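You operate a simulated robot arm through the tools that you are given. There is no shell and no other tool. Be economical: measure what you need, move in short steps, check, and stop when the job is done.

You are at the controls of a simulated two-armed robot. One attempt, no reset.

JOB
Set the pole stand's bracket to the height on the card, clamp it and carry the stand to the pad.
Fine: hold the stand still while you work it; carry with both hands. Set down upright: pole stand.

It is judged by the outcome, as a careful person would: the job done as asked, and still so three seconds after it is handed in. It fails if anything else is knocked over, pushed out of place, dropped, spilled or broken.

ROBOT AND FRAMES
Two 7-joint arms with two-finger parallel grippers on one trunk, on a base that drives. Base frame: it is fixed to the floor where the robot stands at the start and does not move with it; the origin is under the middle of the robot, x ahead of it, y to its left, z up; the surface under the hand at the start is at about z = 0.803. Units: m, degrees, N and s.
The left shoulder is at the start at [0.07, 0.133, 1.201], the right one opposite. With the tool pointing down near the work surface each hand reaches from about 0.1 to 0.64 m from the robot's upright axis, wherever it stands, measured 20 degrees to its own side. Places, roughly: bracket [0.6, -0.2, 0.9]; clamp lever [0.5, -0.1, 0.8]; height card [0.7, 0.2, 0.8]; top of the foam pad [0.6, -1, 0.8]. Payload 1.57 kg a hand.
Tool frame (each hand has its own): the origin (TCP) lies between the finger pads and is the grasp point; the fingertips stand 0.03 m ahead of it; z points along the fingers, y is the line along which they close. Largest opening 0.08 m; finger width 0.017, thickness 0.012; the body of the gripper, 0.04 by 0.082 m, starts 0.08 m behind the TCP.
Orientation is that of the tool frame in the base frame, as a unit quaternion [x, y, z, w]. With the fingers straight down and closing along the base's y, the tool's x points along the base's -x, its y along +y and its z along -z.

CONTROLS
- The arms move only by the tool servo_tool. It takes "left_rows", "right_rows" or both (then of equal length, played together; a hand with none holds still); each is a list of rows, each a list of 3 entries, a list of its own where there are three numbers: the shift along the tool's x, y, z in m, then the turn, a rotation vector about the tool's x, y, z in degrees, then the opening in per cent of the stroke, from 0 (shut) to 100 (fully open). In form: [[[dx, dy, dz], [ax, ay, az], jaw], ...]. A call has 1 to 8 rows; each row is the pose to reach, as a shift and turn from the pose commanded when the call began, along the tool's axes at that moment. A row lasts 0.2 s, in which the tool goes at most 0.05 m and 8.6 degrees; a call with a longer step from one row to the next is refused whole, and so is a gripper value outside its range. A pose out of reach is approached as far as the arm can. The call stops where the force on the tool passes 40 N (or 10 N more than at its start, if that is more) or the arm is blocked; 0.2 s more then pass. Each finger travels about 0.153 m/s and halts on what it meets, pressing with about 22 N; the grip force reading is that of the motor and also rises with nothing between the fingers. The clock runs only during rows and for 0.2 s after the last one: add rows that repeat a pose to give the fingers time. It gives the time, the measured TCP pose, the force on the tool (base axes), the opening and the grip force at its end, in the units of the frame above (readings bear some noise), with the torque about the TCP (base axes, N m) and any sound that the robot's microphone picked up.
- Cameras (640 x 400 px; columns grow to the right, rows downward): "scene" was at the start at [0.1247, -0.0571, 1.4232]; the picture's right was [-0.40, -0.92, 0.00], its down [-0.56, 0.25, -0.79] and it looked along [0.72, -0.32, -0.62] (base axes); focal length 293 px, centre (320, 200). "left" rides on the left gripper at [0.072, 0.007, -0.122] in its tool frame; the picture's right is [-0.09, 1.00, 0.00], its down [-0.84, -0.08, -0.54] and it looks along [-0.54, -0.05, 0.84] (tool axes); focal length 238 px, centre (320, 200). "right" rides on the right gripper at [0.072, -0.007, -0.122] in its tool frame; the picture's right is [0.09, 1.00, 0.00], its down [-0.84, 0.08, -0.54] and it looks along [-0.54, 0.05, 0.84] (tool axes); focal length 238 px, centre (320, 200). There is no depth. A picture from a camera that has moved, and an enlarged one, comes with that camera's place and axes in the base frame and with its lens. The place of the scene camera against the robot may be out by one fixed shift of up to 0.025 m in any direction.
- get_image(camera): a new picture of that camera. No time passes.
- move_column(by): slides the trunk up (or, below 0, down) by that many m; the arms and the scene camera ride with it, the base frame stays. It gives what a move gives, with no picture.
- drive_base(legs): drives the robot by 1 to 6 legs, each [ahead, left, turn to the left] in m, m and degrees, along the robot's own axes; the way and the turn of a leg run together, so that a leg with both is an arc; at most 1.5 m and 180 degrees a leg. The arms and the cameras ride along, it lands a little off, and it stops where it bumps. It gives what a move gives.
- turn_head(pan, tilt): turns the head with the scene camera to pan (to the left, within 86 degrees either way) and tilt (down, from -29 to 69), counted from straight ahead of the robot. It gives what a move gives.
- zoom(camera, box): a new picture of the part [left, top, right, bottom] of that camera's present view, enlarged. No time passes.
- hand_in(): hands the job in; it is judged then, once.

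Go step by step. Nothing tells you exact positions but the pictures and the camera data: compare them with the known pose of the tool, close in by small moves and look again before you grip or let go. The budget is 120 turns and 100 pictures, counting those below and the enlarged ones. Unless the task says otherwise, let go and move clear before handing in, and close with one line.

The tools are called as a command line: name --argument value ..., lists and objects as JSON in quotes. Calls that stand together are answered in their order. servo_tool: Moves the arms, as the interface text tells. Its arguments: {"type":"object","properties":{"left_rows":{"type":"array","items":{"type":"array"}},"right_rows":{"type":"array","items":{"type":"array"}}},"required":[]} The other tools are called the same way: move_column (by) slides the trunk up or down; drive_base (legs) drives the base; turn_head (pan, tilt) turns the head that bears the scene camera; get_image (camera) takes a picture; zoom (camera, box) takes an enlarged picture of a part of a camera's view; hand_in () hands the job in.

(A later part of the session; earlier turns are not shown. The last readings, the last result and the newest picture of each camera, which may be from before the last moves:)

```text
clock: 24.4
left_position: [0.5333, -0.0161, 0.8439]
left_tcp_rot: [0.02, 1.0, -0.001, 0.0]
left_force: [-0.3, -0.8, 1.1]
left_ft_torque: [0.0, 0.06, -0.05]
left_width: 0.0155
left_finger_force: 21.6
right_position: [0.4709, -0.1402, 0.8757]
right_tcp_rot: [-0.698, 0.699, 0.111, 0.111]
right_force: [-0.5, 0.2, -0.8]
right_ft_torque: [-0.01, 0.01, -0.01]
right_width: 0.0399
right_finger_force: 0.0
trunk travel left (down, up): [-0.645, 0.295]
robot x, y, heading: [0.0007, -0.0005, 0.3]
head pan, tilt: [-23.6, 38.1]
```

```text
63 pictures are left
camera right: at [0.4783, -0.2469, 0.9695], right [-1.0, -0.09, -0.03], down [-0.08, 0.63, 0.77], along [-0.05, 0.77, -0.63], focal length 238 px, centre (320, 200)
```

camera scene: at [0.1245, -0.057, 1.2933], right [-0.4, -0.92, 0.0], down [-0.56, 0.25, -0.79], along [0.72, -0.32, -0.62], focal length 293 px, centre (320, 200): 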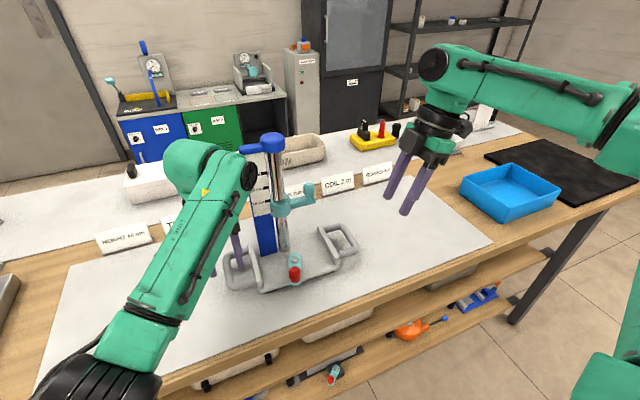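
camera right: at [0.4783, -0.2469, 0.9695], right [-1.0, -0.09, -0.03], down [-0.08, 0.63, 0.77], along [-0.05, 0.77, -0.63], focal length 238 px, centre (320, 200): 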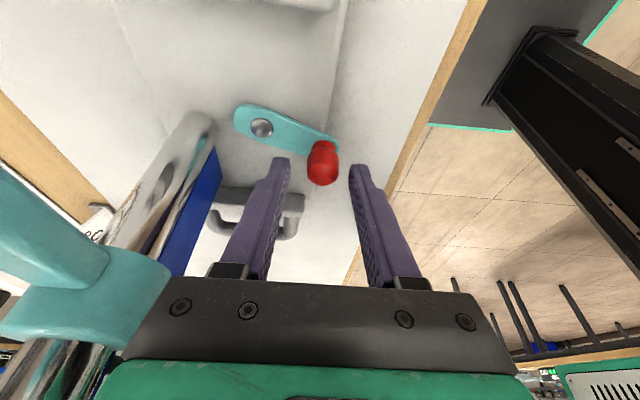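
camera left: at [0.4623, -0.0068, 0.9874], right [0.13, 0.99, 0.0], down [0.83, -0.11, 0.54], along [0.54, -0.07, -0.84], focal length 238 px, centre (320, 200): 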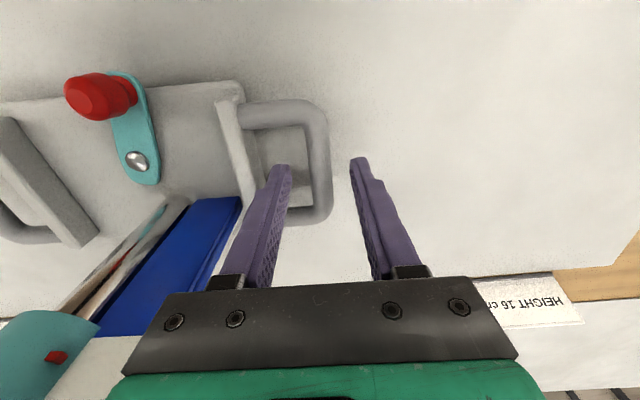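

Reach is fine now and the knob is centred. Last 16 mm, then close.

servo_tool --right_rows '[[[0.004, 0, 0.016], [0, 0, 0], 50], [[0.004, 0, 0.016], [0, 0, 0], 50], [[0.004, 0, 0.016], [0, 0, 0], 30], [[0.004, 0, 0.016], [0, 0, 0], 10], [[0.004, 0, 0.016], [0, 0, 0], 0], [[0.004, 0, 0.016], [0, 0, 0], 0]]'

get_image --camera "right"

```text
clock: 25.8
left_position: [0.5334, -0.0165, 0.8453]
left_tcp_rot: [0.021, 1.0, 0.0, 0.0]
left_force: [4.1, 3.7, -0.4]
left_ft_torque: [0.06, -0.1, 0.28]
left_width: 0.0155
left_finger_force: 22.2
right_position: [0.471, -0.1402, 0.8587]
right_tcp_rot: [0.699, -0.698, -0.11, -0.11]
right_force: [-5.9, -4.1, -0.1]
right_ft_torque: [0.06, 0.11, 0.05]
right_width: 0.0226
right_finger_force: 22.3
trunk travel left (down, up): [-0.645, 0.295]
robot x, y, heading: [0.0019, -0.0028, 0.0]
head pan, tilt: [-23.6, 38.1]
```

```text
62 pictures are left
camera right: at [0.4783, -0.2456, 0.9528], right [-1.0, -0.09, -0.03], down [-0.08, 0.63, 0.77], along [-0.05, 0.77, -0.63], focal length 238 px, centre (320, 200)
```

right: 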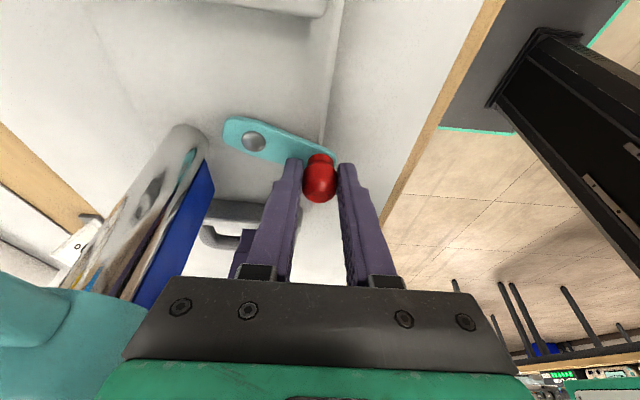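

The knob is well gripped. I continue the arc counter-clockwise about the pivot (0.510, -0.146).

servo_tool --right_rows '[[[0.0034, 0.001, -0.0011], [0, 0, 0], 0], [[0.0067, 0.0017, -0.0022], [0, 0, 0], 0], [[0.01, 0.0018, -0.0032], [0, 0, 0], 0], [[0.0133, 0.0019, -0.0043], [0, 0, 0], 0], [[0.0168, 0.0015, -0.0055], [0, 0, 0], 0], [[0.0202, 0.001, -0.0066], [0, 0, 0], 0], [[0.0202, 0.001, -0.0066], [0, 0, 0], 0]]'

get_image --camera "right"

```text
clock: 27.4
left_position: [0.5342, -0.0154, 0.8454]
left_tcp_rot: [0.02, 1.0, 0.001, 0.0]
left_force: [2.4, -1.7, 2.2]
left_ft_torque: [-0.03, -0.06, 0.28]
left_width: 0.0156
left_finger_force: 22.4
right_position: [0.4708, -0.1624, 0.8604]
right_tcp_rot: [-0.698, 0.699, 0.112, 0.11]
right_force: [-1.3, 1.1, 0.1]
right_ft_torque: [-0.11, 0.11, 0.02]
right_width: 0.0235
right_finger_force: 22.2
trunk travel left (down, up): [-0.645, 0.295]
robot x, y, heading: [0.0005, -0.0021, 0.2]
head pan, tilt: [-23.6, 38.1]
```

```text
61 pictures are left
camera right: at [0.4773, -0.2678, 0.9532], right [-1.0, -0.09, -0.03], down [-0.08, 0.63, 0.77], along [-0.05, 0.77, -0.63], focal length 238 px, centre (320, 200)
```

right: 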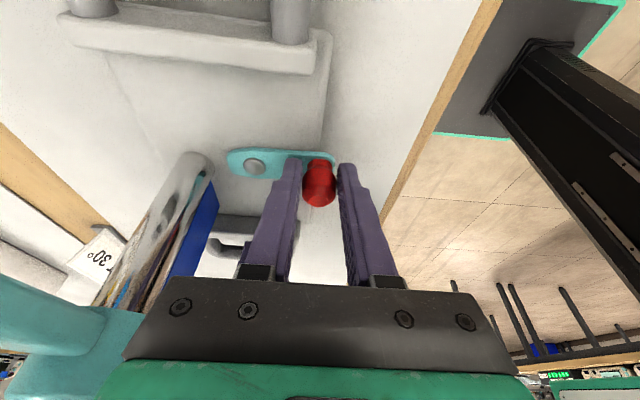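

Turning smoothly with low force; the lever is past straight-back. I continue the arc until a stop shows.

servo_tool --right_rows '[[[0.0034, -0.0009, -0.0011], [0, 0, 0], 0], [[0.0067, -0.0019, -0.0022], [0, 0, 0], 0], [[0.0098, -0.0034, -0.0032], [0, 0, 0], 0], [[0.0128, -0.0049, -0.0042], [0, 0, 0], 0], [[0.0157, -0.007, -0.0051], [0, 0, 0], 0], [[0.0184, -0.009, -0.006], [0, 0, 0], 0], [[0.0184, -0.009, -0.006], [0, 0, 0], 0]]'

get_image --camera "right"

```text
clock: 29.0
left_position: [0.533, -0.0174, 0.8444]
left_tcp_rot: [0.023, 1.0, -0.001, 0.0]
left_force: [1.8, -8.7, 0.6]
left_ft_torque: [-0.1, -0.16, 0.43]
left_width: 0.0165
left_finger_force: 22.3
right_position: [0.4793, -0.1804, 0.8607]
right_tcp_rot: [-0.698, 0.698, 0.111, 0.11]
right_force: [-2.4, 8.6, 0.0]
right_ft_torque: [0.19, 0.15, 0.28]
right_width: 0.0227
right_finger_force: 22.1
trunk travel left (down, up): [-0.645, 0.295]
robot x, y, heading: [0.0004, 0.0033, -0.0]
head pan, tilt: [-23.6, 38.1]
```

```text
60 pictures are left
camera right: at [0.486, -0.2863, 0.953], right [-1.0, -0.09, -0.03], down [-0.08, 0.63, 0.77], along [-0.05, 0.77, -0.63], focal length 238 px, centre (320, 200)
```

right: 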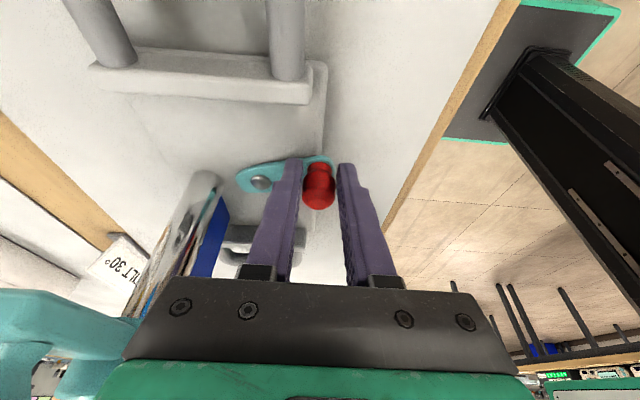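

The lever is about 70° from its start and the force has begun to rise. I'll push a few more millimetres to find the stop.

servo_tool --right_rows '[[[0.0026, -0.0025, -0.0008], [0, 0, 0], 0], [[0.0048, -0.005, -0.0015], [0, 0, 0], 0], [[0.0065, -0.0078, -0.002], [0, 0, 0], 0], [[0.0065, -0.0078, -0.002], [0, 0, 0], 0]]'

get_image --camera "right"

```text
clock: 30.0
left_position: [0.5333, -0.0155, 0.8442]
left_tcp_rot: [0.021, 1.0, 0.0, 0.0]
left_force: [2.7, -8.5, -1.3]
left_ft_torque: [-0.08, -0.31, 0.52]
left_width: 0.0171
left_finger_force: 22.3
right_position: [0.4871, -0.1858, 0.8588]
right_tcp_rot: [-0.698, 0.699, 0.11, 0.11]
right_force: [-3.5, 8.2, -0.2]
right_ft_torque: [0.27, 0.24, 0.32]
right_width: 0.0225
right_finger_force: 21.7
trunk travel left (down, up): [-0.645, 0.295]
robot x, y, heading: [0.0007, -0.0012, -0.2]
head pan, tilt: [-23.6, 38.1]
```

```text
59 pictures are left
camera right: at [0.4941, -0.2932, 0.9528], right [-1.0, -0.09, -0.03], down [-0.08, 0.63, 0.77], along [-0.05, 0.77, -0.63], focal length 238 px, centre (320, 200)
```

right: 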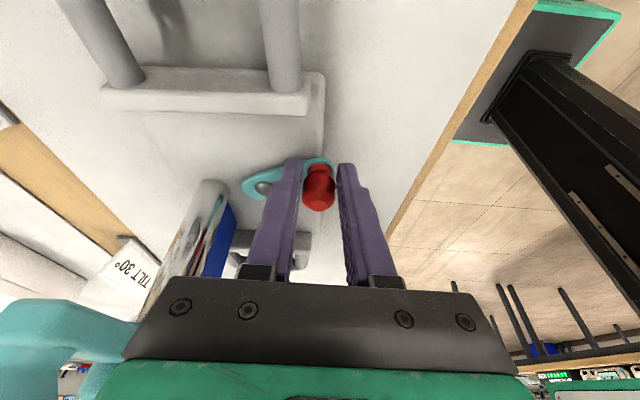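

The lever has turned about 90° and still moves freely, so the clamp should be loose. I release it, withdraw, and go back to the bracket knob.

servo_tool --right_rows '[[[0, 0, 0], [0, 0, 0], 25], [[0, 0, 0], [0, 0, 0], 45], [[0, 0, -0.03], [0, 0, 0], 50], [[0, 0, -0.07], [0, 0, 0], 50], [[0, 0, -0.115], [0, 0, 0], 50], [[0.01, 0, -0.16], [0, 0, 0], 50], [[0.01, 0, -0.2], [0, 0, 0], 55], [[0.01, 0, -0.2], [0, 0, 0], 60]]'

get_image --camera "scene"

zoom --camera "scene" --box '[240, 140, 360, 300]'

```text
clock: 31.8
left_position: [0.5335, -0.0165, 0.8453]
left_tcp_rot: [0.021, 1.0, -0.001, 0.0]
left_force: [-0.4, 0.5, 0.8]
left_ft_torque: [0.04, -0.02, 0.16]
left_width: 0.0155
left_finger_force: 22.2
right_position: [0.4862, -0.2598, 1.0476]
right_tcp_rot: [0.698, -0.698, -0.111, -0.112]
right_force: [0.1, -0.7, -0.3]
right_ft_torque: [0.0, 0.03, -0.03]
right_width: 0.0485
right_finger_force: 0.0
trunk travel left (down, up): [-0.645, 0.295]
robot x, y, heading: [0.0024, -0.0019, -0.0]
head pan, tilt: [-23.6, 38.1]
```

```text
58 pictures are left
camera scene: at [0.1247, -0.057, 1.2932], right [-0.4, -0.92, 0.0], down [-0.56, 0.25, -0.79], along [0.72, -0.32, -0.62], focal length 293 px, centre (320, 200)
```

scene: 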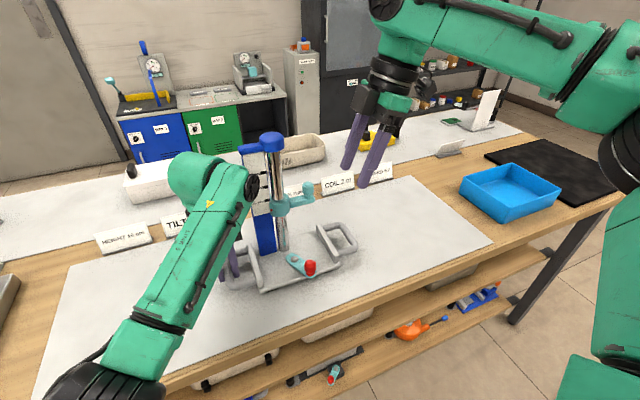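

```text
2.50 times, centred on (300, 220) of scene
camera zoom: at [0.1247, -0.057, 1.2932], right [-0.4, -0.92, 0.0], down [-0.56, 0.25, -0.79], along [0.72, -0.32, -0.62], focal length 732 px, centre (370, 150)
```

zoom: 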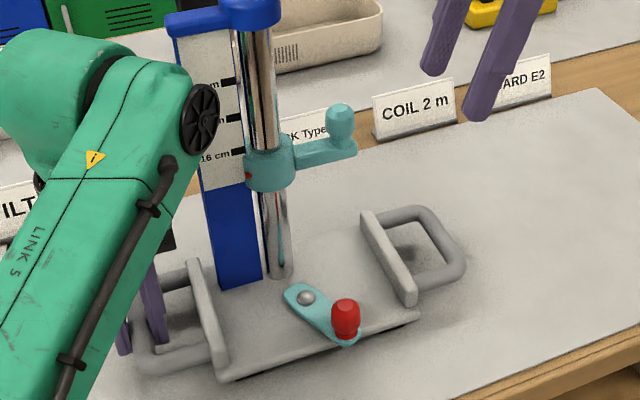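

The lever now points back-right. The right hand moves over the bracket knob and in.

servo_tool --right_rows '[[[-0.005, -0.03, -0.005], [0, 0, 0], 70], [[-0.02, -0.055, -0.007], [0, 0, 0], 70], [[-0.0264, -0.067, -0.007], [0, 0, 0], 70], [[-0.0264, -0.067, 0.03], [0, 0, 0], 70], [[-0.0264, -0.067, 0.06], [0, 0, 0], 70], [[-0.0264, -0.067, 0.075], [0, 0, 0], 70], [[-0.0264, -0.067, 0.075], [0, 0, 0], 70]]'

get_image --camera "right"

```text
clock: 33.4
left_position: [0.533, -0.0159, 0.8448]
left_tcp_rot: [0.021, 1.0, 0.0, 0.0]
left_force: [1.4, 0.3, 1.0]
left_ft_torque: [0.01, 0.04, 0.1]
left_width: 0.0156
left_finger_force: 21.8
right_position: [0.5548, -0.2117, 0.9828]
right_tcp_rot: [-0.698, 0.699, 0.11, 0.111]
right_force: [-0.5, 0.7, -0.1]
right_ft_torque: [0.0, 0.05, -0.05]
right_width: 0.056
right_finger_force: 0.0
trunk travel left (down, up): [-0.645, 0.295]
robot x, y, heading: [-0.0012, -0.0012, 0.2]
head pan, tilt: [-23.6, 38.1]
```

```text
56 pictures are left
camera right: at [0.5618, -0.3167, 1.0768], right [-1.0, -0.09, -0.03], down [-0.08, 0.63, 0.77], along [-0.05, 0.77, -0.63], focal length 238 px, centre (320, 200)
```

right: 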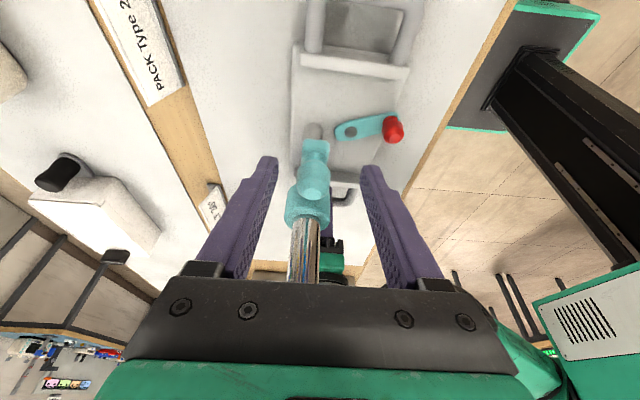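

The knob sits between the fingers again. I close in by 21 mm, grip, and then raise it 5 mm as a trial.

servo_tool --right_rows '[[[0, -0.0025, 0.021], [0, 0, 0], 70], [[0, -0.0025, 0.021], [0, 0, 0], 50], [[0, -0.0025, 0.021], [0, 0, 0], 30], [[0, -0.0025, 0.021], [0, 0, 0], 10], [[0, -0.0025, 0.021], [0, 0, 0], 0], [[0, -0.0025, 0.021], [0, 0, 0], 0]]'

servo_tool --right_rows '[[[-0.0008, 0, -0.0024], [0, 0, 0], 0], [[-0.0015, 0, -0.0048], [0, 0, 0], 0], [[-0.0015, 0, -0.0048], [0, 0, 0], 0]]'

zoom --camera "scene" --box '[240, 150, 330, 220]'

```text
clock: 34.8
left_position: [0.534, -0.0154, 0.8449]
left_tcp_rot: [0.021, 1.0, 0.0, -0.001]
left_force: [-1.2, 0.7, 0.4]
left_ft_torque: [0.02, 0.07, -0.11]
left_width: 0.0156
left_finger_force: 22.3
right_position: [0.557, -0.2026, 0.9631]
right_tcp_rot: [0.698, -0.698, -0.111, -0.111]
right_force: [3.6, -2.0, 0.8]
right_ft_torque: [-0.12, -0.09, -0.22]
right_width: 0.0226
right_finger_force: 21.8
trunk travel left (down, up): [-0.645, 0.295]
robot x, y, heading: [-0.0015, 0.0005, -0.4]
head pan, tilt: [-23.6, 38.1]
```

```text
clock: 35.6
left_position: [0.5335, -0.0158, 0.8435]
left_tcp_rot: [0.021, 1.0, 0.0, -0.001]
left_force: [-0.2, -1.5, 2.5]
left_ft_torque: [-0.05, -0.1, -0.02]
left_width: 0.0156
left_finger_force: 21.7
right_position: [0.5563, -0.2038, 0.9677]
right_tcp_rot: [-0.698, 0.699, 0.111, 0.11]
right_force: [-0.7, -0.1, -0.8]
right_ft_torque: [-0.41, 0.08, -0.05]
right_width: 0.0224
right_finger_force: 21.6
trunk travel left (down, up): [-0.645, 0.295]
robot x, y, heading: [0.0039, -0.0031, 0.1]
head pan, tilt: [-23.6, 38.1]
```

```text
5.71 times, centred on (285, 185) of scene
camera zoom: at [0.1251, -0.0574, 1.2931], right [-0.4, -0.92, 0.0], down [-0.57, 0.25, -0.79], along [0.72, -0.32, -0.62], focal length 1674 px, centre (520, 286)
```

zoom: 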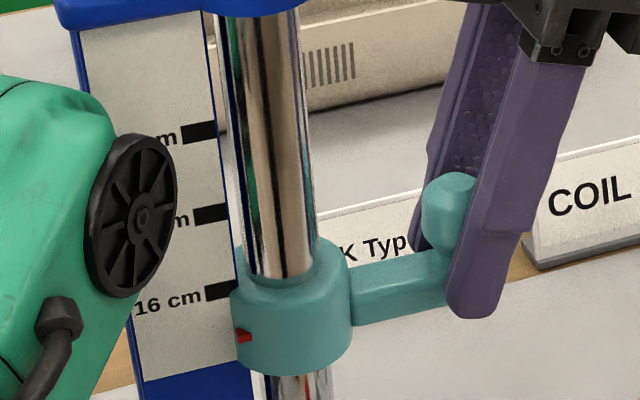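

With the lever turned, the bracket slides freely with almost no force on the stand. The left wrist camera is nearly level with the pointer, so I'll use it for a reading with little parallax.

zoom --camera "left" --box '[0, 280, 160, 400]'

get_image --camera "left"

```text
3.33 times, centred on (80, 340) of left
camera zoom: at [0.4627, -0.007, 0.9669], right [0.13, 0.99, 0.0], down [0.83, -0.11, 0.54], along [0.54, -0.07, -0.84], focal length 794 px, centre (1120, -267)
```

zoom: 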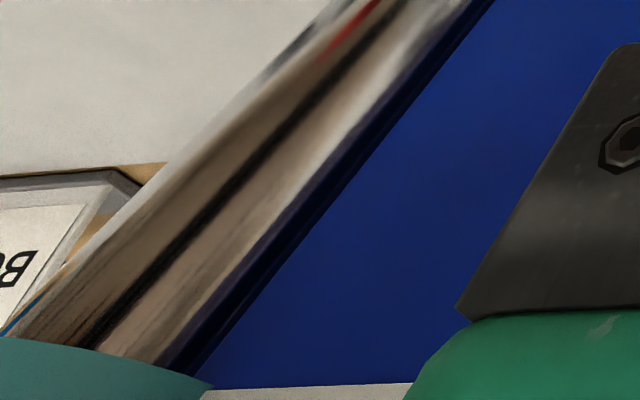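

```text
53 pictures are left
camera left: at [0.4627, -0.007, 0.9669], right [0.13, 0.99, 0.0], down [0.83, -0.11, 0.54], along [0.54, -0.07, -0.84], focal length 238 px, centre (320, 200)
```

left: 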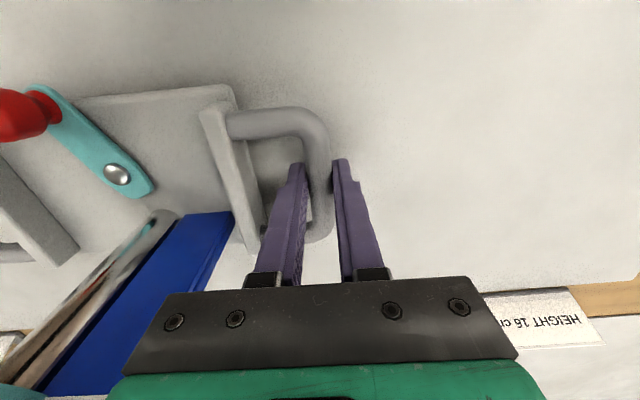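

By comparing the two camera heights, I find the pointer sits about 6.5 mm nearer than the scale and was 18 mm below the 16 tick at first, so 13.6 mm is left. I raise it by that.

servo_tool --right_rows '[[[-0.0014, 0, -0.0043], [0, 0, 0], 0], [[-0.0028, 0, -0.0086], [0, 0, 0], 0], [[-0.0042, 0, -0.01293], [0, 0, 0], 0], [[-0.0042, 0, -0.01293], [0, 0, 0], 0]]'

zoom --camera "scene" --box '[240, 150, 330, 220]'

```text
clock: 36.6
left_position: [0.5332, -0.015, 0.8451]
left_tcp_rot: [0.021, 1.0, 0.0, 0.0]
left_force: [-1.1, -2.5, 3.2]
left_ft_torque: [-0.05, -0.07, -0.05]
left_width: 0.0155
left_finger_force: 22.0
right_position: [0.5571, -0.2036, 0.9821]
right_tcp_rot: [-0.698, 0.699, 0.111, 0.111]
right_force: [0.9, 2.7, -0.1]
right_ft_torque: [-0.18, -0.02, -0.14]
right_width: 0.0224
right_finger_force: 22.1
trunk travel left (down, up): [-0.645, 0.295]
robot x, y, heading: [0.0027, 0.0006, -0.2]
head pan, tilt: [-23.6, 38.1]
```

```text
5.71 times, centred on (285, 185) of scene
camera zoom: at [0.1252, -0.0572, 1.2932], right [-0.4, -0.92, 0.0], down [-0.57, 0.25, -0.79], along [0.72, -0.32, -0.62], focal length 1674 px, centre (520, 286)
```

zoom: 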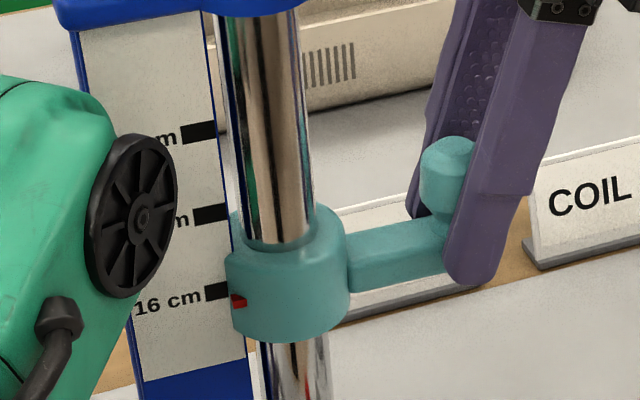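

The pointer is where it should appear for 16 cm. I let go of the knob gently and check that the bracket stays.

servo_tool --right_rows '[[[0, 0, 0], [0, 0, 0], 25], [[0, 0, 0], [0, 0, 0], 45], [[0, 0, 0], [0, 0, 0], 60], [[0, 0, -0.03], [0, 0, 0], 65], [[0, 0, -0.07], [0, 0, 0], 65], [[0, 0, -0.1], [0, 0, 0], 65], [[0, 0, -0.1], [0, 0, 0], 65]]'

zoom --camera "scene" --box '[240, 150, 330, 220]'

```text
clock: 38.2
left_position: [0.5332, -0.0163, 0.8453]
left_tcp_rot: [0.02, 1.0, 0.0, -0.001]
left_force: [-0.1, 1.1, -1.5]
left_ft_torque: [0.03, -0.04, -0.02]
left_width: 0.0158
left_finger_force: 21.6
right_position: [0.5504, -0.2334, 1.072]
right_tcp_rot: [0.699, -0.698, -0.111, -0.11]
right_force: [-0.8, 0.6, -0.4]
right_ft_torque: [-0.03, 0.03, -0.03]
right_width: 0.0521
right_finger_force: 0.2
right hand out of reach, approached as far as the arm can: row 6, 7
trunk travel left (down, up): [-0.645, 0.295]
robot x, y, heading: [-0.0002, 0.0017, -0.0]
head pan, tilt: [-23.6, 38.1]
```

```text
5.71 times, centred on (285, 185) of scene
camera zoom: at [0.1246, -0.0568, 1.2932], right [-0.4, -0.92, 0.0], down [-0.56, 0.25, -0.79], along [0.72, -0.32, -0.62], focal length 1674 px, centre (520, 286)
```

zoom: 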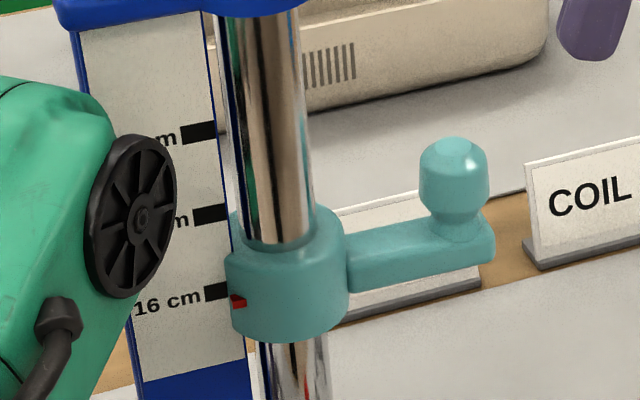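

The bracket stays put at the 16 mark with the hand off. From the last views the lever's knob is near (0.475, -0.169) with its pivot near (0.517, -0.149), so it stopped around 65° from where it was. I bring the right hand to it again.

servo_tool --right_rows '[[[0, 0.04, 0], [0, 0, 0], 60], [[0.004, 0.075, 0.0], [0, 0, 0], 55], [[0.0089, 0.075, 0.04], [0, 0, 0], 50], [[0.0089, 0.075, 0.08], [0, 0, 0], 50], [[0.0089, 0.075, 0.118], [0, 0, 0], 50], [[0.0089, 0.075, 0.16], [0, 0, 0], 50], [[0.0089, 0.075, 0.175], [0, 0, 0], 50], [[0.0089, 0.075, 0.175], [0, 0, 0], 50]]'

get_image --camera "right"

```text
clock: 40.0
left_position: [0.5323, -0.0155, 0.8445]
left_tcp_rot: [0.021, 1.0, -0.001, 0.0]
left_force: [0.5, -0.1, 0.4]
left_ft_torque: [0.01, 0.08, -0.05]
left_width: 0.0157
left_finger_force: 21.9
right_position: [0.4755, -0.1882, 0.9016]
right_tcp_rot: [-0.698, 0.698, 0.111, 0.111]
right_force: [0.2, -0.1, -0.2]
right_ft_torque: [-0.02, 0.0, 0.01]
right_width: 0.0399
right_finger_force: 0.1
trunk travel left (down, up): [-0.645, 0.295]
robot x, y, heading: [0.0031, 0.0003, 0.4]
head pan, tilt: [-23.6, 38.1]
```

```text
50 pictures are left
camera right: at [0.4828, -0.2943, 0.9941], right [-1.0, -0.09, -0.03], down [-0.08, 0.63, 0.77], along [-0.05, 0.77, -0.63], focal length 238 px, centre (320, 200)
```

right: 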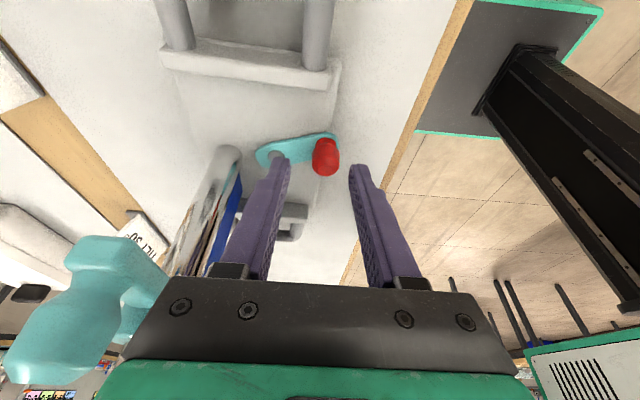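

The knob is at (0.472, -0.171), between the fingers. I go in the last 4 cm and grip.

servo_tool --right_rows '[[[0.0007, 0.003, 0.021], [0, 0, 0], 50], [[0.0014, 0.003, 0.042], [0, 0, 0], 50], [[0.0014, 0.003, 0.042], [0, 0, 0], 35], [[0.0014, 0.003, 0.042], [0, 0, 0], 15], [[0.0014, 0.003, 0.042], [0, 0, 0], 0], [[0.0014, 0.003, 0.042], [0, 0, 0], 0]]'

```text
clock: 41.4
left_position: [0.534, -0.0157, 0.8446]
left_tcp_rot: [0.021, 1.0, 0.0, 0.0]
left_force: [4.5, 3.0, 0.2]
left_ft_torque: [0.02, 0.01, 0.29]
left_width: 0.0154
left_finger_force: 22.2
right_position: [0.4723, -0.1755, 0.8612]
right_tcp_rot: [0.699, -0.698, -0.112, -0.11]
right_force: [-5.6, -2.2, -0.7]
right_ft_torque: [-0.06, 0.3, 0.22]
right_width: 0.0226
right_finger_force: 21.7
trunk travel left (down, up): [-0.645, 0.295]
robot x, y, heading: [-0.0022, -0.0029, 0.1]
head pan, tilt: [-23.6, 38.1]
```

Gripped. Now I swing the lever clockwise back along its arc, first 40°.

servo_tool --right_rows '[[[-0.0038, 0.0017, 0.0012], [0, 0, 0], 0], [[-0.0075, 0.003, 0.0024], [0, 0, 0], 0], [[-0.0115, 0.004, 0.0037], [0, 0, 0], 0], [[-0.0154, 0.0046, 0.005], [0, 0, 0], 0], [[-0.0195, 0.0048, 0.0063], [0, 0, 0], 0], [[-0.0235, 0.0048, 0.0076], [0, 0, 0], 0], [[-0.0315, 0.0035, 0.0102], [0, 0, 0], 0], [[-0.0315, 0.0035, 0.0102], [0, 0, 0], 0]]'

get_image --camera "right"

```text
clock: 43.2
left_position: [0.5327, -0.0157, 0.8454]
left_tcp_rot: [0.02, 1.0, -0.001, -0.001]
left_force: [2.8, 3.0, 2.0]
left_ft_torque: [0.05, 0.2, 0.12]
left_width: 0.0154
left_finger_force: 21.8
right_position: [0.4696, -0.143, 0.8618]
right_tcp_rot: [-0.698, 0.698, 0.112, 0.111]
right_force: [-2.2, -2.9, -2.2]
right_ft_torque: [-0.25, 0.13, 0.07]
right_width: 0.0228
right_finger_force: 22.5
trunk travel left (down, up): [-0.645, 0.295]
robot x, y, heading: [-0.0025, -0.0019, 0.1]
head pan, tilt: [-23.6, 38.1]
```

```text
49 pictures are left
camera right: at [0.476, -0.2502, 0.9544], right [-1.0, -0.09, -0.03], down [-0.08, 0.63, 0.77], along [-0.05, 0.77, -0.63], focal length 238 px, centre (320, 200)
```

right: 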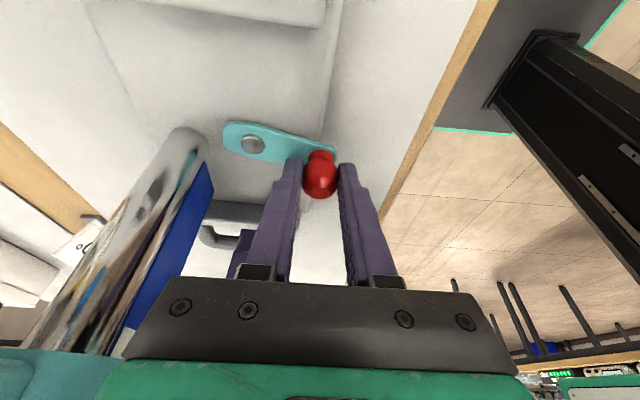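

Smooth so far. I continue the remaining 30° to its original tight position.

servo_tool --right_rows '[[[-0.0038, -0.0013, 0.0012], [0, 0, 0], 0], [[-0.0076, -0.0028, 0.0025], [0, 0, 0], 0], [[-0.0111, -0.0048, 0.0036], [0, 0, 0], 0], [[-0.0146, -0.0069, 0.0048], [0, 0, 0], 0], [[-0.0178, -0.0095, 0.0058], [0, 0, 0], 0], [[-0.0209, -0.0122, 0.0068], [0, 0, 0], 0], [[-0.0209, -0.0122, 0.0068], [0, 0, 0], 0]]'

get_image --camera "right"

```text
clock: 44.8
left_position: [0.5334, -0.0162, 0.8448]
left_tcp_rot: [0.021, 1.0, 0.0, 0.0]
left_force: [5.3, 4.2, -0.1]
left_ft_torque: [0.04, -0.04, 0.39]
left_width: 0.0157
left_finger_force: 21.9
right_position: [0.4811, -0.1226, 0.8611]
right_tcp_rot: [-0.698, 0.699, 0.11, 0.111]
right_force: [-5.2, -3.6, -2.7]
right_ft_torque: [0.07, 0.18, -0.12]
right_width: 0.0236
right_finger_force: 21.7
trunk travel left (down, up): [-0.645, 0.295]
robot x, y, heading: [-0.0012, -0.0016, 0.3]
head pan, tilt: [-23.6, 38.1]
```

```text
48 pictures are left
camera right: at [0.4884, -0.2278, 0.9546], right [-1.0, -0.09, -0.03], down [-0.08, 0.63, 0.77], along [-0.05, 0.77, -0.63], focal length 238 px, centre (320, 200)
```

right: 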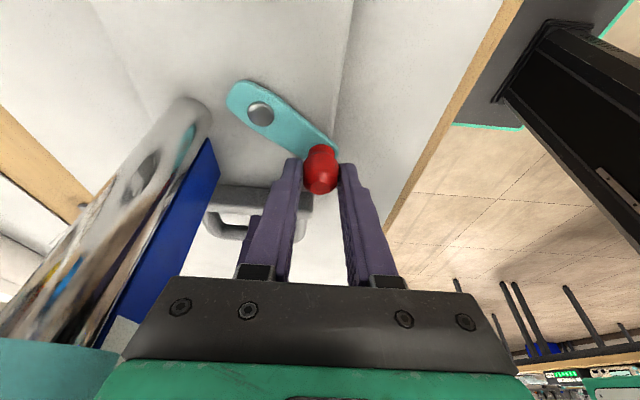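

The lever is at about 150°, some 15–20° short of its original tight angle. I continue until the stop shows.

servo_tool --right_rows '[[[-0.0032, -0.0022, 0.001], [0, 0, 0], 0], [[-0.0064, -0.0044, 0.0021], [0, 0, 0], 0], [[-0.0092, -0.0071, 0.003], [0, 0, 0], 0], [[-0.012, -0.0098, 0.0039], [0, 0, 0], 0], [[-0.0132, -0.0114, 0.0043], [0, 0, 0], 0], [[-0.0144, -0.0129, 0.0047], [0, 0, 0], 0], [[-0.0144, -0.0129, 0.0047], [0, 0, 0], 0]]'

get_image --camera "right"

```text
clock: 46.4
left_position: [0.5328, -0.0173, 0.8463]
left_tcp_rot: [0.022, 1.0, -0.002, 0.0]
left_force: [2.4, -11.1, 0.3]
left_ft_torque: [-0.23, 0.19, 0.53]
left_width: 0.0172
left_finger_force: 22.0
right_position: [0.493, -0.1056, 0.8628]
right_tcp_rot: [0.698, -0.698, -0.11, -0.112]
right_force: [-4.7, 9.5, 6.2]
right_ft_torque: [0.0, 0.04, -0.02]
right_width: 0.0
right_finger_force: 21.7
trunk travel left (down, up): [-0.645, 0.295]
robot x, y, heading: [0.0015, -0.0007, 0.1]
head pan, tilt: [-23.6, 38.1]
```

```text
47 pictures are left
camera right: at [0.5004, -0.2117, 0.9557], right [-1.0, -0.09, -0.03], down [-0.08, 0.63, 0.78], along [-0.05, 0.77, -0.63], focal length 238 px, centre (320, 200)
```

right: 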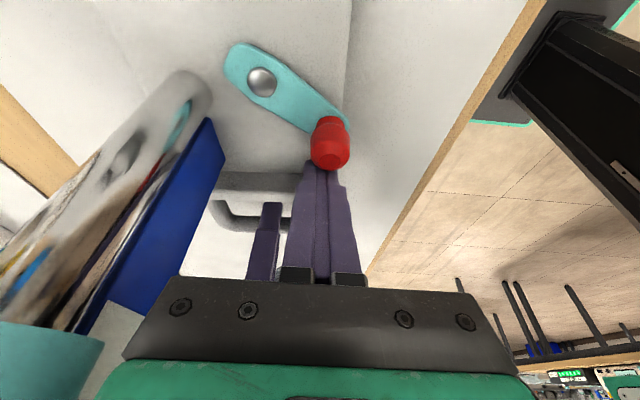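

The fingers slipped past the stiff knob, which is at about 152°, and the stand yawed slightly under the hand. I'll lift straight up, move to the right side of the knob, and push it with closed fingers instead.

servo_tool --right_rows '[[[-0.003, 0, 0.001], [0, 0, 0], 0], [[-0.0108, 0, -0.0232], [0, 0, 0], 0], [[-0.0185, 0, -0.0466], [0, 0, 0], 0], [[0.01, 0, -0.056], [0, 0, 0], 0], [[0.045, 0.005, -0.067], [0, 0, 0], 0], [[0.045, 0.01, -0.067], [0, 0, 0], 0], [[0.045, 0.01, -0.067], [0, 0, 0], 0]]'

get_image --camera "right"

zoom --camera "scene" --box '[220, 130, 380, 310]'

```text
clock: 48.0
left_position: [0.5336, -0.0161, 0.8432]
left_tcp_rot: [0.021, 1.0, -0.001, 0.0]
left_force: [-0.3, -0.1, -0.1]
left_ft_torque: [-0.03, 0.02, 0.14]
left_width: 0.0157
left_finger_force: 22.6
right_position: [0.4848, -0.1707, 0.912]
right_tcp_rot: [0.698, -0.698, -0.111, -0.111]
right_force: [-0.4, -0.8, 0.1]
right_ft_torque: [-0.01, 0.01, 0.02]
right_width: 0.0
right_finger_force: 21.2
trunk travel left (down, up): [-0.645, 0.295]
robot x, y, heading: [0.0015, 0.0009, 0.1]
head pan, tilt: [-23.6, 38.1]
```

```text
46 pictures are left
camera right: at [0.4913, -0.277, 1.0049], right [-1.0, -0.09, -0.03], down [-0.08, 0.63, 0.77], along [-0.05, 0.77, -0.63], focal length 238 px, centre (320, 200)
```

right: 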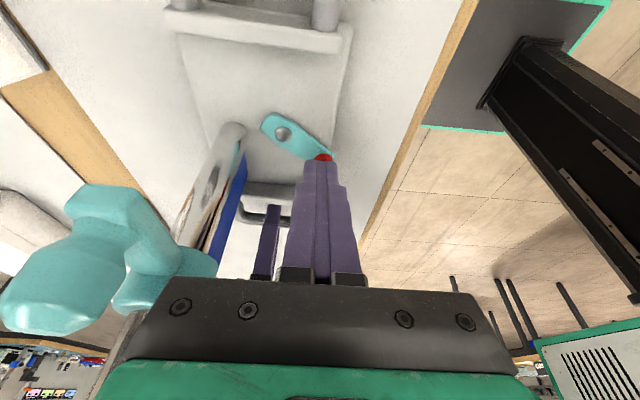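

```text
2.22 times, centred on (300, 220) of scene
camera zoom: at [0.1246, -0.0572, 1.2932], right [-0.4, -0.92, 0.0], down [-0.56, 0.25, -0.79], along [0.72, -0.32, -0.62], focal length 651 px, centre (364, 156)
```

zoom: 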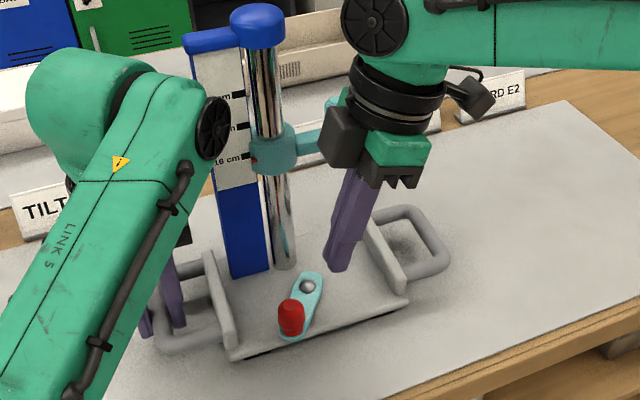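

The lever stands at about 155° with the stand back in place. I lower the closed fingers just right of the knob and push it along its tangent.

servo_tool --right_rows '[[[0.0094, 0.01, 0.025], [0, 0, 0], 0], [[0.0094, 0.01, 0.0506], [0, 0, 0], 0], [[0.0018, 0.008, 0.0531], [0, 0, 0], 0], [[-0.003, 0.006, 0.0546], [0, 0, 0], 0], [[-0.0077, 0.003, 0.0562], [0, 0, 0], 0], [[-0.01, 0.0015, 0.057], [0, 0, 0], 0], [[-0.0125, 0, 0.0577], [0, 0, 0], 0], [[-0.0125, 0, 0.0577], [0, 0, 0], 0]]'

get_image --camera "right"

zoom --camera "scene" --box '[220, 130, 380, 310]'

```text
clock: 49.8
left_position: [0.5343, -0.0134, 0.8449]
left_tcp_rot: [0.02, 1.0, 0.002, 0.0]
left_force: [8.5, 19.9, 0.5]
left_ft_torque: [0.25, 0.07, 0.07]
left_width: 0.0156
left_finger_force: 22.2
right_position: [0.484, -0.1412, 0.86]
right_tcp_rot: [-0.698, 0.699, 0.11, 0.108]
right_force: [-8.6, -20.9, 2.1]
right_ft_torque: [-0.52, 0.28, 0.11]
right_width: 0.0001
right_finger_force: 20.9
trunk travel left (down, up): [-0.645, 0.295]
robot x, y, heading: [0.0012, -0.0013, -0.2]
head pan, tilt: [-23.6, 38.1]
```

```text
44 pictures are left
camera right: at [0.4904, -0.2474, 0.9535], right [-1.0, -0.09, -0.03], down [-0.07, 0.63, 0.77], along [-0.05, 0.77, -0.63], focal length 238 px, centre (320, 200)
```

right: 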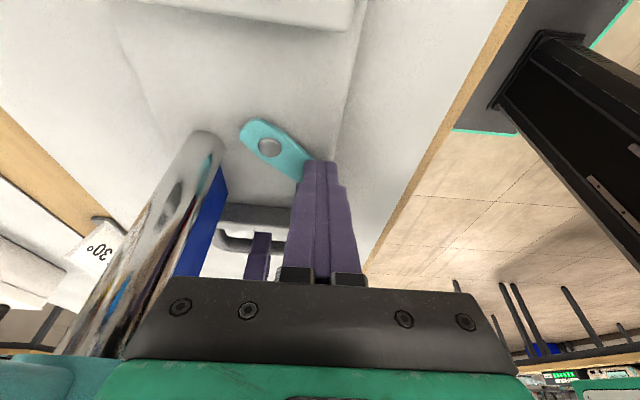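

```text
2.22 times, centred on (300, 220) of scene
camera zoom: at [0.1243, -0.0574, 1.2932], right [-0.4, -0.92, 0.0], down [-0.56, 0.25, -0.79], along [0.72, -0.32, -0.62], focal length 651 px, centre (364, 156)
```

zoom: 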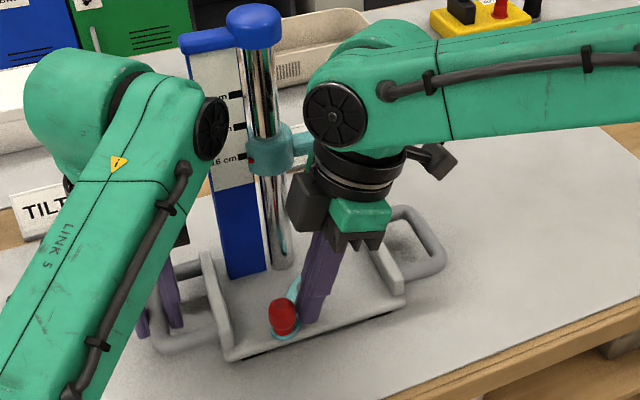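

The push carries about 22 N into the knob, and the lever has advanced a bit further. I'll push further along the tangent, watching the 40 N limit.

servo_tool --right_rows '[[[-0.003, -0.0015, 0.001], [0, 0, 0], 0], [[-0.006, -0.003, 0.002], [0, 0, 0], 0], [[-0.009, -0.0045, 0.003], [0, 0, 0], 0], [[-0.009, -0.0045, 0.003], [0, 0, 0], 0]]'

get_image --camera "right"

zoom --camera "scene" --box '[220, 130, 380, 310]'

```text
clock: 50.3
left_position: [0.5336, -0.0116, 0.8452]
left_tcp_rot: [0.016, 1.0, 0.005, 0.001]
left_force: [-0.5, 2.3, 2.7]
left_ft_torque: [0.03, 0.35, 0.01]
left_width: 0.0155
left_finger_force: 21.9
right_position: [0.4846, -0.1404, 0.8592]
right_tcp_rot: [-0.698, 0.699, 0.109, 0.105]
right_force: [-1.6, -2.8, -0.3]
right_ft_torque: [-0.09, 0.03, -0.02]
right_width: 0.0
right_finger_force: 21.3
trunk travel left (down, up): [-0.645, 0.295]
robot x, y, heading: [0.0038, 0.001, 0.2]
head pan, tilt: [-23.6, 38.1]
stopped in row 2 (right hand): the force on the tool passed its limit at 44 N (the readings are from after the stop); the commanded pose is now the measured one
```

```text
42 pictures are left
camera right: at [0.4919, -0.245, 0.9538], right [-1.0, -0.09, -0.02], down [-0.07, 0.64, 0.77], along [-0.05, 0.77, -0.64], focal length 238 px, centre (320, 200)
```

right: 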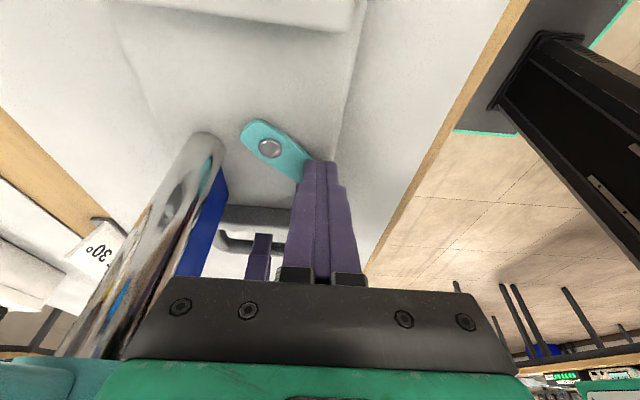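

```text
2.22 times, centred on (300, 220) of scene
camera zoom: at [0.1239, -0.0573, 1.2933], right [-0.4, -0.92, 0.0], down [-0.56, 0.25, -0.79], along [0.72, -0.32, -0.62], focal length 651 px, centre (364, 156)
```

zoom: 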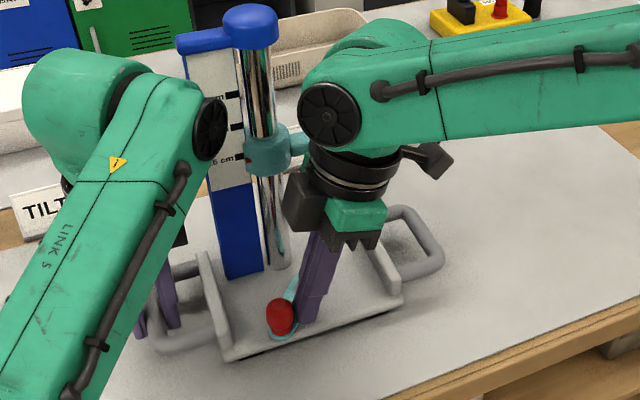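

The push hit 44 N with almost no more movement: probably the stop. I back off to the right and up, then look at the lever.

servo_tool --right_rows '[[[0.012, 0, -0.004], [0, 0, 0], 0], [[0.02, 0, -0.03], [0, 0, 0], 0], [[0.05, 0, -0.06], [0, 0, 0], 0], [[0.09, 0.01, -0.1], [0, 0, 0], 30], [[0.12, 0.01, -0.12], [0, 0, 0], 50], [[0.12, 0.01, -0.12], [0, 0, 0], 50]]'

get_image --camera "left"

zoom --camera "scene" --box '[220, 130, 380, 310]'

```text
refused: row 4 steps farther than a row can; nothing moved
```

```text
40 pictures are left
camera left: at [0.4628, -0.0044, 0.9669], right [0.13, 0.99, 0.01], down [0.83, -0.11, 0.54], along [0.54, -0.06, -0.84], focal length 238 px, centre (320, 200)
```

left: 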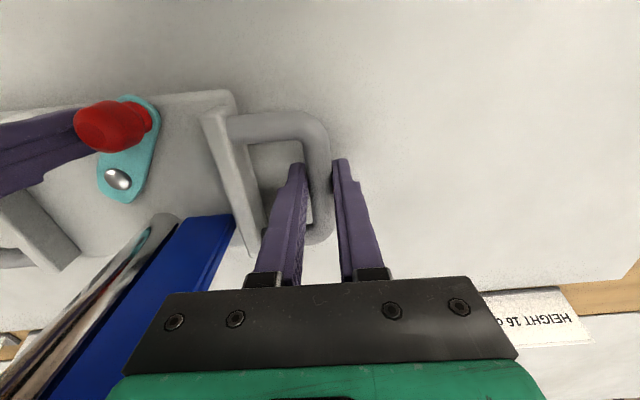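

```text
2.22 times, centred on (300, 220) of scene
camera zoom: at [0.1239, -0.0573, 1.2933], right [-0.4, -0.92, 0.0], down [-0.56, 0.25, -0.79], along [0.72, -0.32, -0.62], focal length 651 px, centre (364, 156)
```

zoom: 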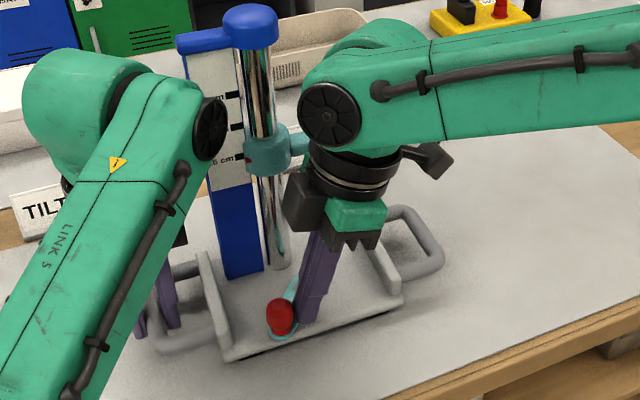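

Compared with the first picture from this pose, the lever is back within a few degrees of its original tight angle. I withdraw the right hand in smaller steps and check the scale.

servo_tool --right_rows '[[[0.012, 0, -0.004], [0, 0, 0], 0], [[0.02, 0, -0.03], [0, 0, 0], 0], [[0.04, 0, -0.06], [0, 0, 0], 0], [[0.065, 0.01, -0.09], [0, 0, 0], 30], [[0.09, 0.01, -0.12], [0, 0, 0], 50], [[0.1, 0.01, -0.15], [0, 0, 0], 50], [[0.1, 0.01, -0.15], [0, 0, 0], 60]]'

get_image --camera "left"

zoom --camera "scene" --box '[240, 150, 330, 220]'

get_image --camera "right"

```text
clock: 51.9
left_position: [0.5354, -0.012, 0.8439]
left_tcp_rot: [0.018, 1.0, 0.005, 0.001]
left_force: [0.6, 0.1, 4.7]
left_ft_torque: [0.0, -0.16, 0.05]
left_width: 0.0156
left_finger_force: 22.1
right_position: [0.4746, -0.2813, 0.9731]
right_tcp_rot: [-0.698, 0.7, 0.11, 0.105]
right_force: [0.0, 0.5, -0.5]
right_ft_torque: [0.02, 0.0, -0.02]
right_width: 0.0482
right_finger_force: 0.2
trunk travel left (down, up): [-0.645, 0.295]
robot x, y, heading: [-0.0021, -0.002, -0.1]
head pan, tilt: [-23.6, 38.1]
```

```text
38 pictures are left
camera left: at [0.4629, -0.0042, 0.9668], right [0.13, 0.99, 0.01], down [0.83, -0.11, 0.54], along [0.54, -0.06, -0.84], focal length 238 px, centre (320, 200)
```

left: 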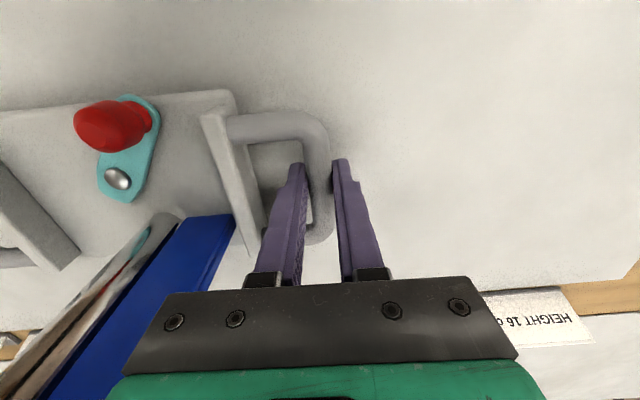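

```text
5.71 times, centred on (285, 185) of scene
camera zoom: at [0.124, -0.057, 1.2933], right [-0.4, -0.92, 0.0], down [-0.56, 0.25, -0.79], along [0.72, -0.32, -0.62], focal length 1674 px, centre (520, 286)
```

zoom: 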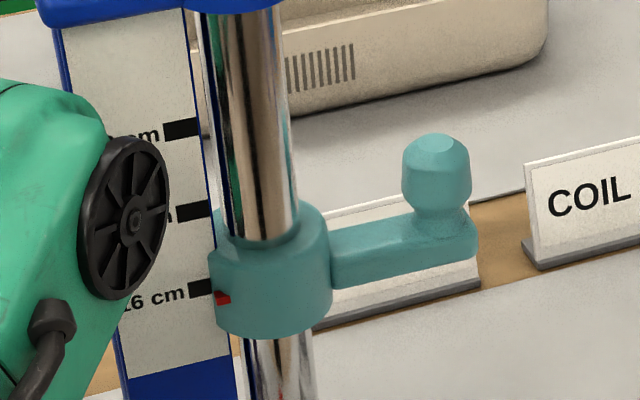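

```text
36 pictures are left
camera right: at [0.4827, -0.386, 1.0672], right [-1.0, -0.09, -0.02], down [-0.07, 0.64, 0.77], along [-0.05, 0.77, -0.64], focal length 238 px, centre (320, 200)
```

right: 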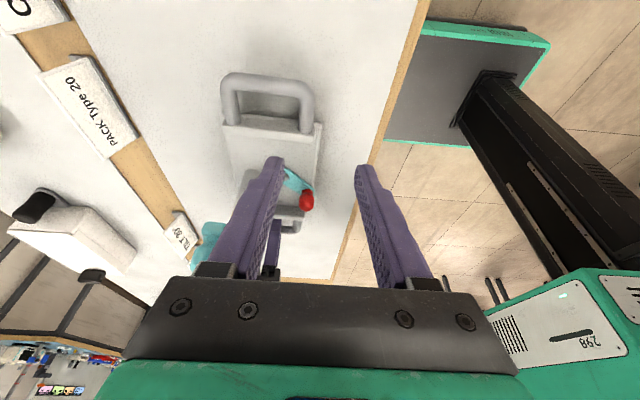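

The lever is back at its initial tight angle (about 138° by the same view), and the pointer still reads 16 cm. Now for the carry: I'll turn the right hand upright, back to closing along y, over the right handle. The left hand re-grips to relieve its slight tilt.

servo_tool --right_rows '[[[-0.008, -0.015, -0.025], [0, 6, 0], 50], [[-0.016, -0.03, -0.05], [0, 12, 0], 50], [[-0.0247, -0.045, -0.076], [0, 18, 0], 50], [[-0.0247, -0.045, -0.076], [0, 18, 0], 50]]' --left_rows '[[[0, 0, 0], [0, 0, 0], 20], [[0, 0, 0], [0, 0, 0], 45], [[0, 0, 0], [0, 0, 0], 45], [[0, 0, 0], [0, 0, 0], 45]]'

servo_tool --right_rows '[[[0, 0, 0], [0, 0, 8.5], 50], [[0, 0, 0], [0, 0, 17], 50], [[0, 0, 0], [0, 0, 25.5], 50], [[0, 0, 0], [0, 0, 34], 50], [[0, 0, 0], [0, 0, 42.5], 50], [[0, 0, 0], [0, 0, 51], 50], [[0, 0, 0], [0, 0, 59.5], 50], [[0, 0, 0], [0, 0, 68], 50]]'

servo_tool --right_rows '[[[0, 0, 0], [0, 0, 8], 50], [[0, 0, 0], [0, 0, 16], 50], [[0, 0, 0], [0, 0, 24], 50], [[0, 0, 0], [0, 0, 24], 50]]'

get_image --camera "right"

get_image --camera "left"

```text
clock: 52.9
left_position: [0.5346, -0.0123, 0.844]
left_tcp_rot: [0.018, 1.0, 0.005, 0.0]
left_force: [-0.8, -1.0, 0.4]
left_ft_torque: [0.03, 0.02, 0.01]
left_width: 0.0361
left_finger_force: 0.0
right_position: [0.5216, -0.2796, 1.0519]
right_tcp_rot: [-0.707, 0.708, -0.001, -0.004]
right_force: [0.3, -0.5, -0.9]
right_ft_torque: [0.05, 0.02, 0.02]
right_width: 0.0399
right_finger_force: 0.1
trunk travel left (down, up): [-0.645, 0.295]
robot x, y, heading: [-0.0025, 0.0005, -0.0]
head pan, tilt: [-23.6, 38.1]
```

```text
clock: 54.7
left_position: [0.5336, -0.0116, 0.8444]
left_tcp_rot: [0.017, 1.0, 0.004, 0.0]
left_force: [-1.1, 0.1, 0.6]
left_ft_torque: [0.03, -0.02, 0.0]
left_width: 0.0361
left_finger_force: 0.0
right_position: [0.5217, -0.2799, 1.0525]
right_tcp_rot: [-0.189, 0.982, -0.003, -0.004]
right_force: [0.1, 0.1, 0.3]
right_ft_torque: [0.0, 0.02, 0.0]
right_width: 0.0402
right_finger_force: 0.1
trunk travel left (down, up): [-0.645, 0.295]
robot x, y, heading: [0.0015, 0.0017, 0.0]
head pan, tilt: [-23.6, 38.1]
```

```text
clock: 55.7
left_position: [0.5352, -0.0112, 0.844]
left_tcp_rot: [0.017, 1.0, 0.004, 0.0]
left_force: [0.2, -0.3, 0.3]
left_ft_torque: [0.01, 0.02, -0.03]
left_width: 0.0358
left_finger_force: 0.0
right_position: [0.521, -0.2791, 1.0514]
right_tcp_rot: [0.019, 1.0, -0.005, -0.003]
right_force: [0.1, 0.1, -0.3]
right_ft_torque: [0.04, -0.04, 0.0]
right_width: 0.0402
right_finger_force: 0.0
trunk travel left (down, up): [-0.645, 0.295]
robot x, y, heading: [0.0, 0.0, 0.2]
head pan, tilt: [-23.6, 38.1]
```

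```text
35 pictures are left
camera right: at [0.45, -0.2822, 1.1741], right [-0.05, 1.0, -0.01], down [0.84, 0.05, 0.54], along [0.54, 0.02, -0.84], focal length 238 px, centre (320, 200)
```

right: 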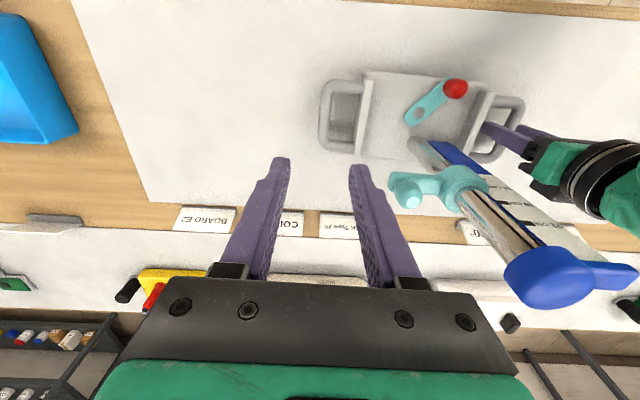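

```text
34 pictures are left
camera left: at [0.4634, -0.0043, 0.9664], right [0.13, 0.99, 0.01], down [0.83, -0.11, 0.54], along [0.54, -0.06, -0.84], focal length 238 px, centre (320, 200)
```

left: 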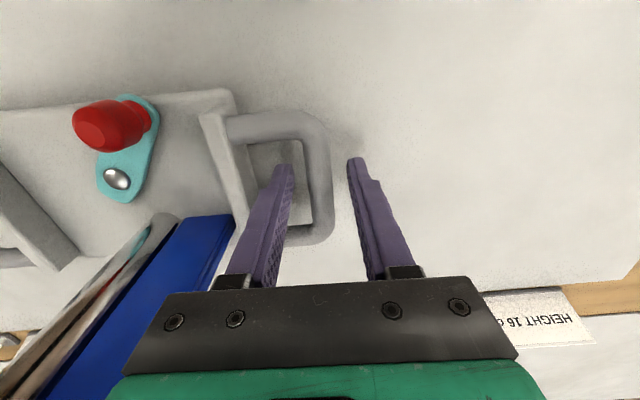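

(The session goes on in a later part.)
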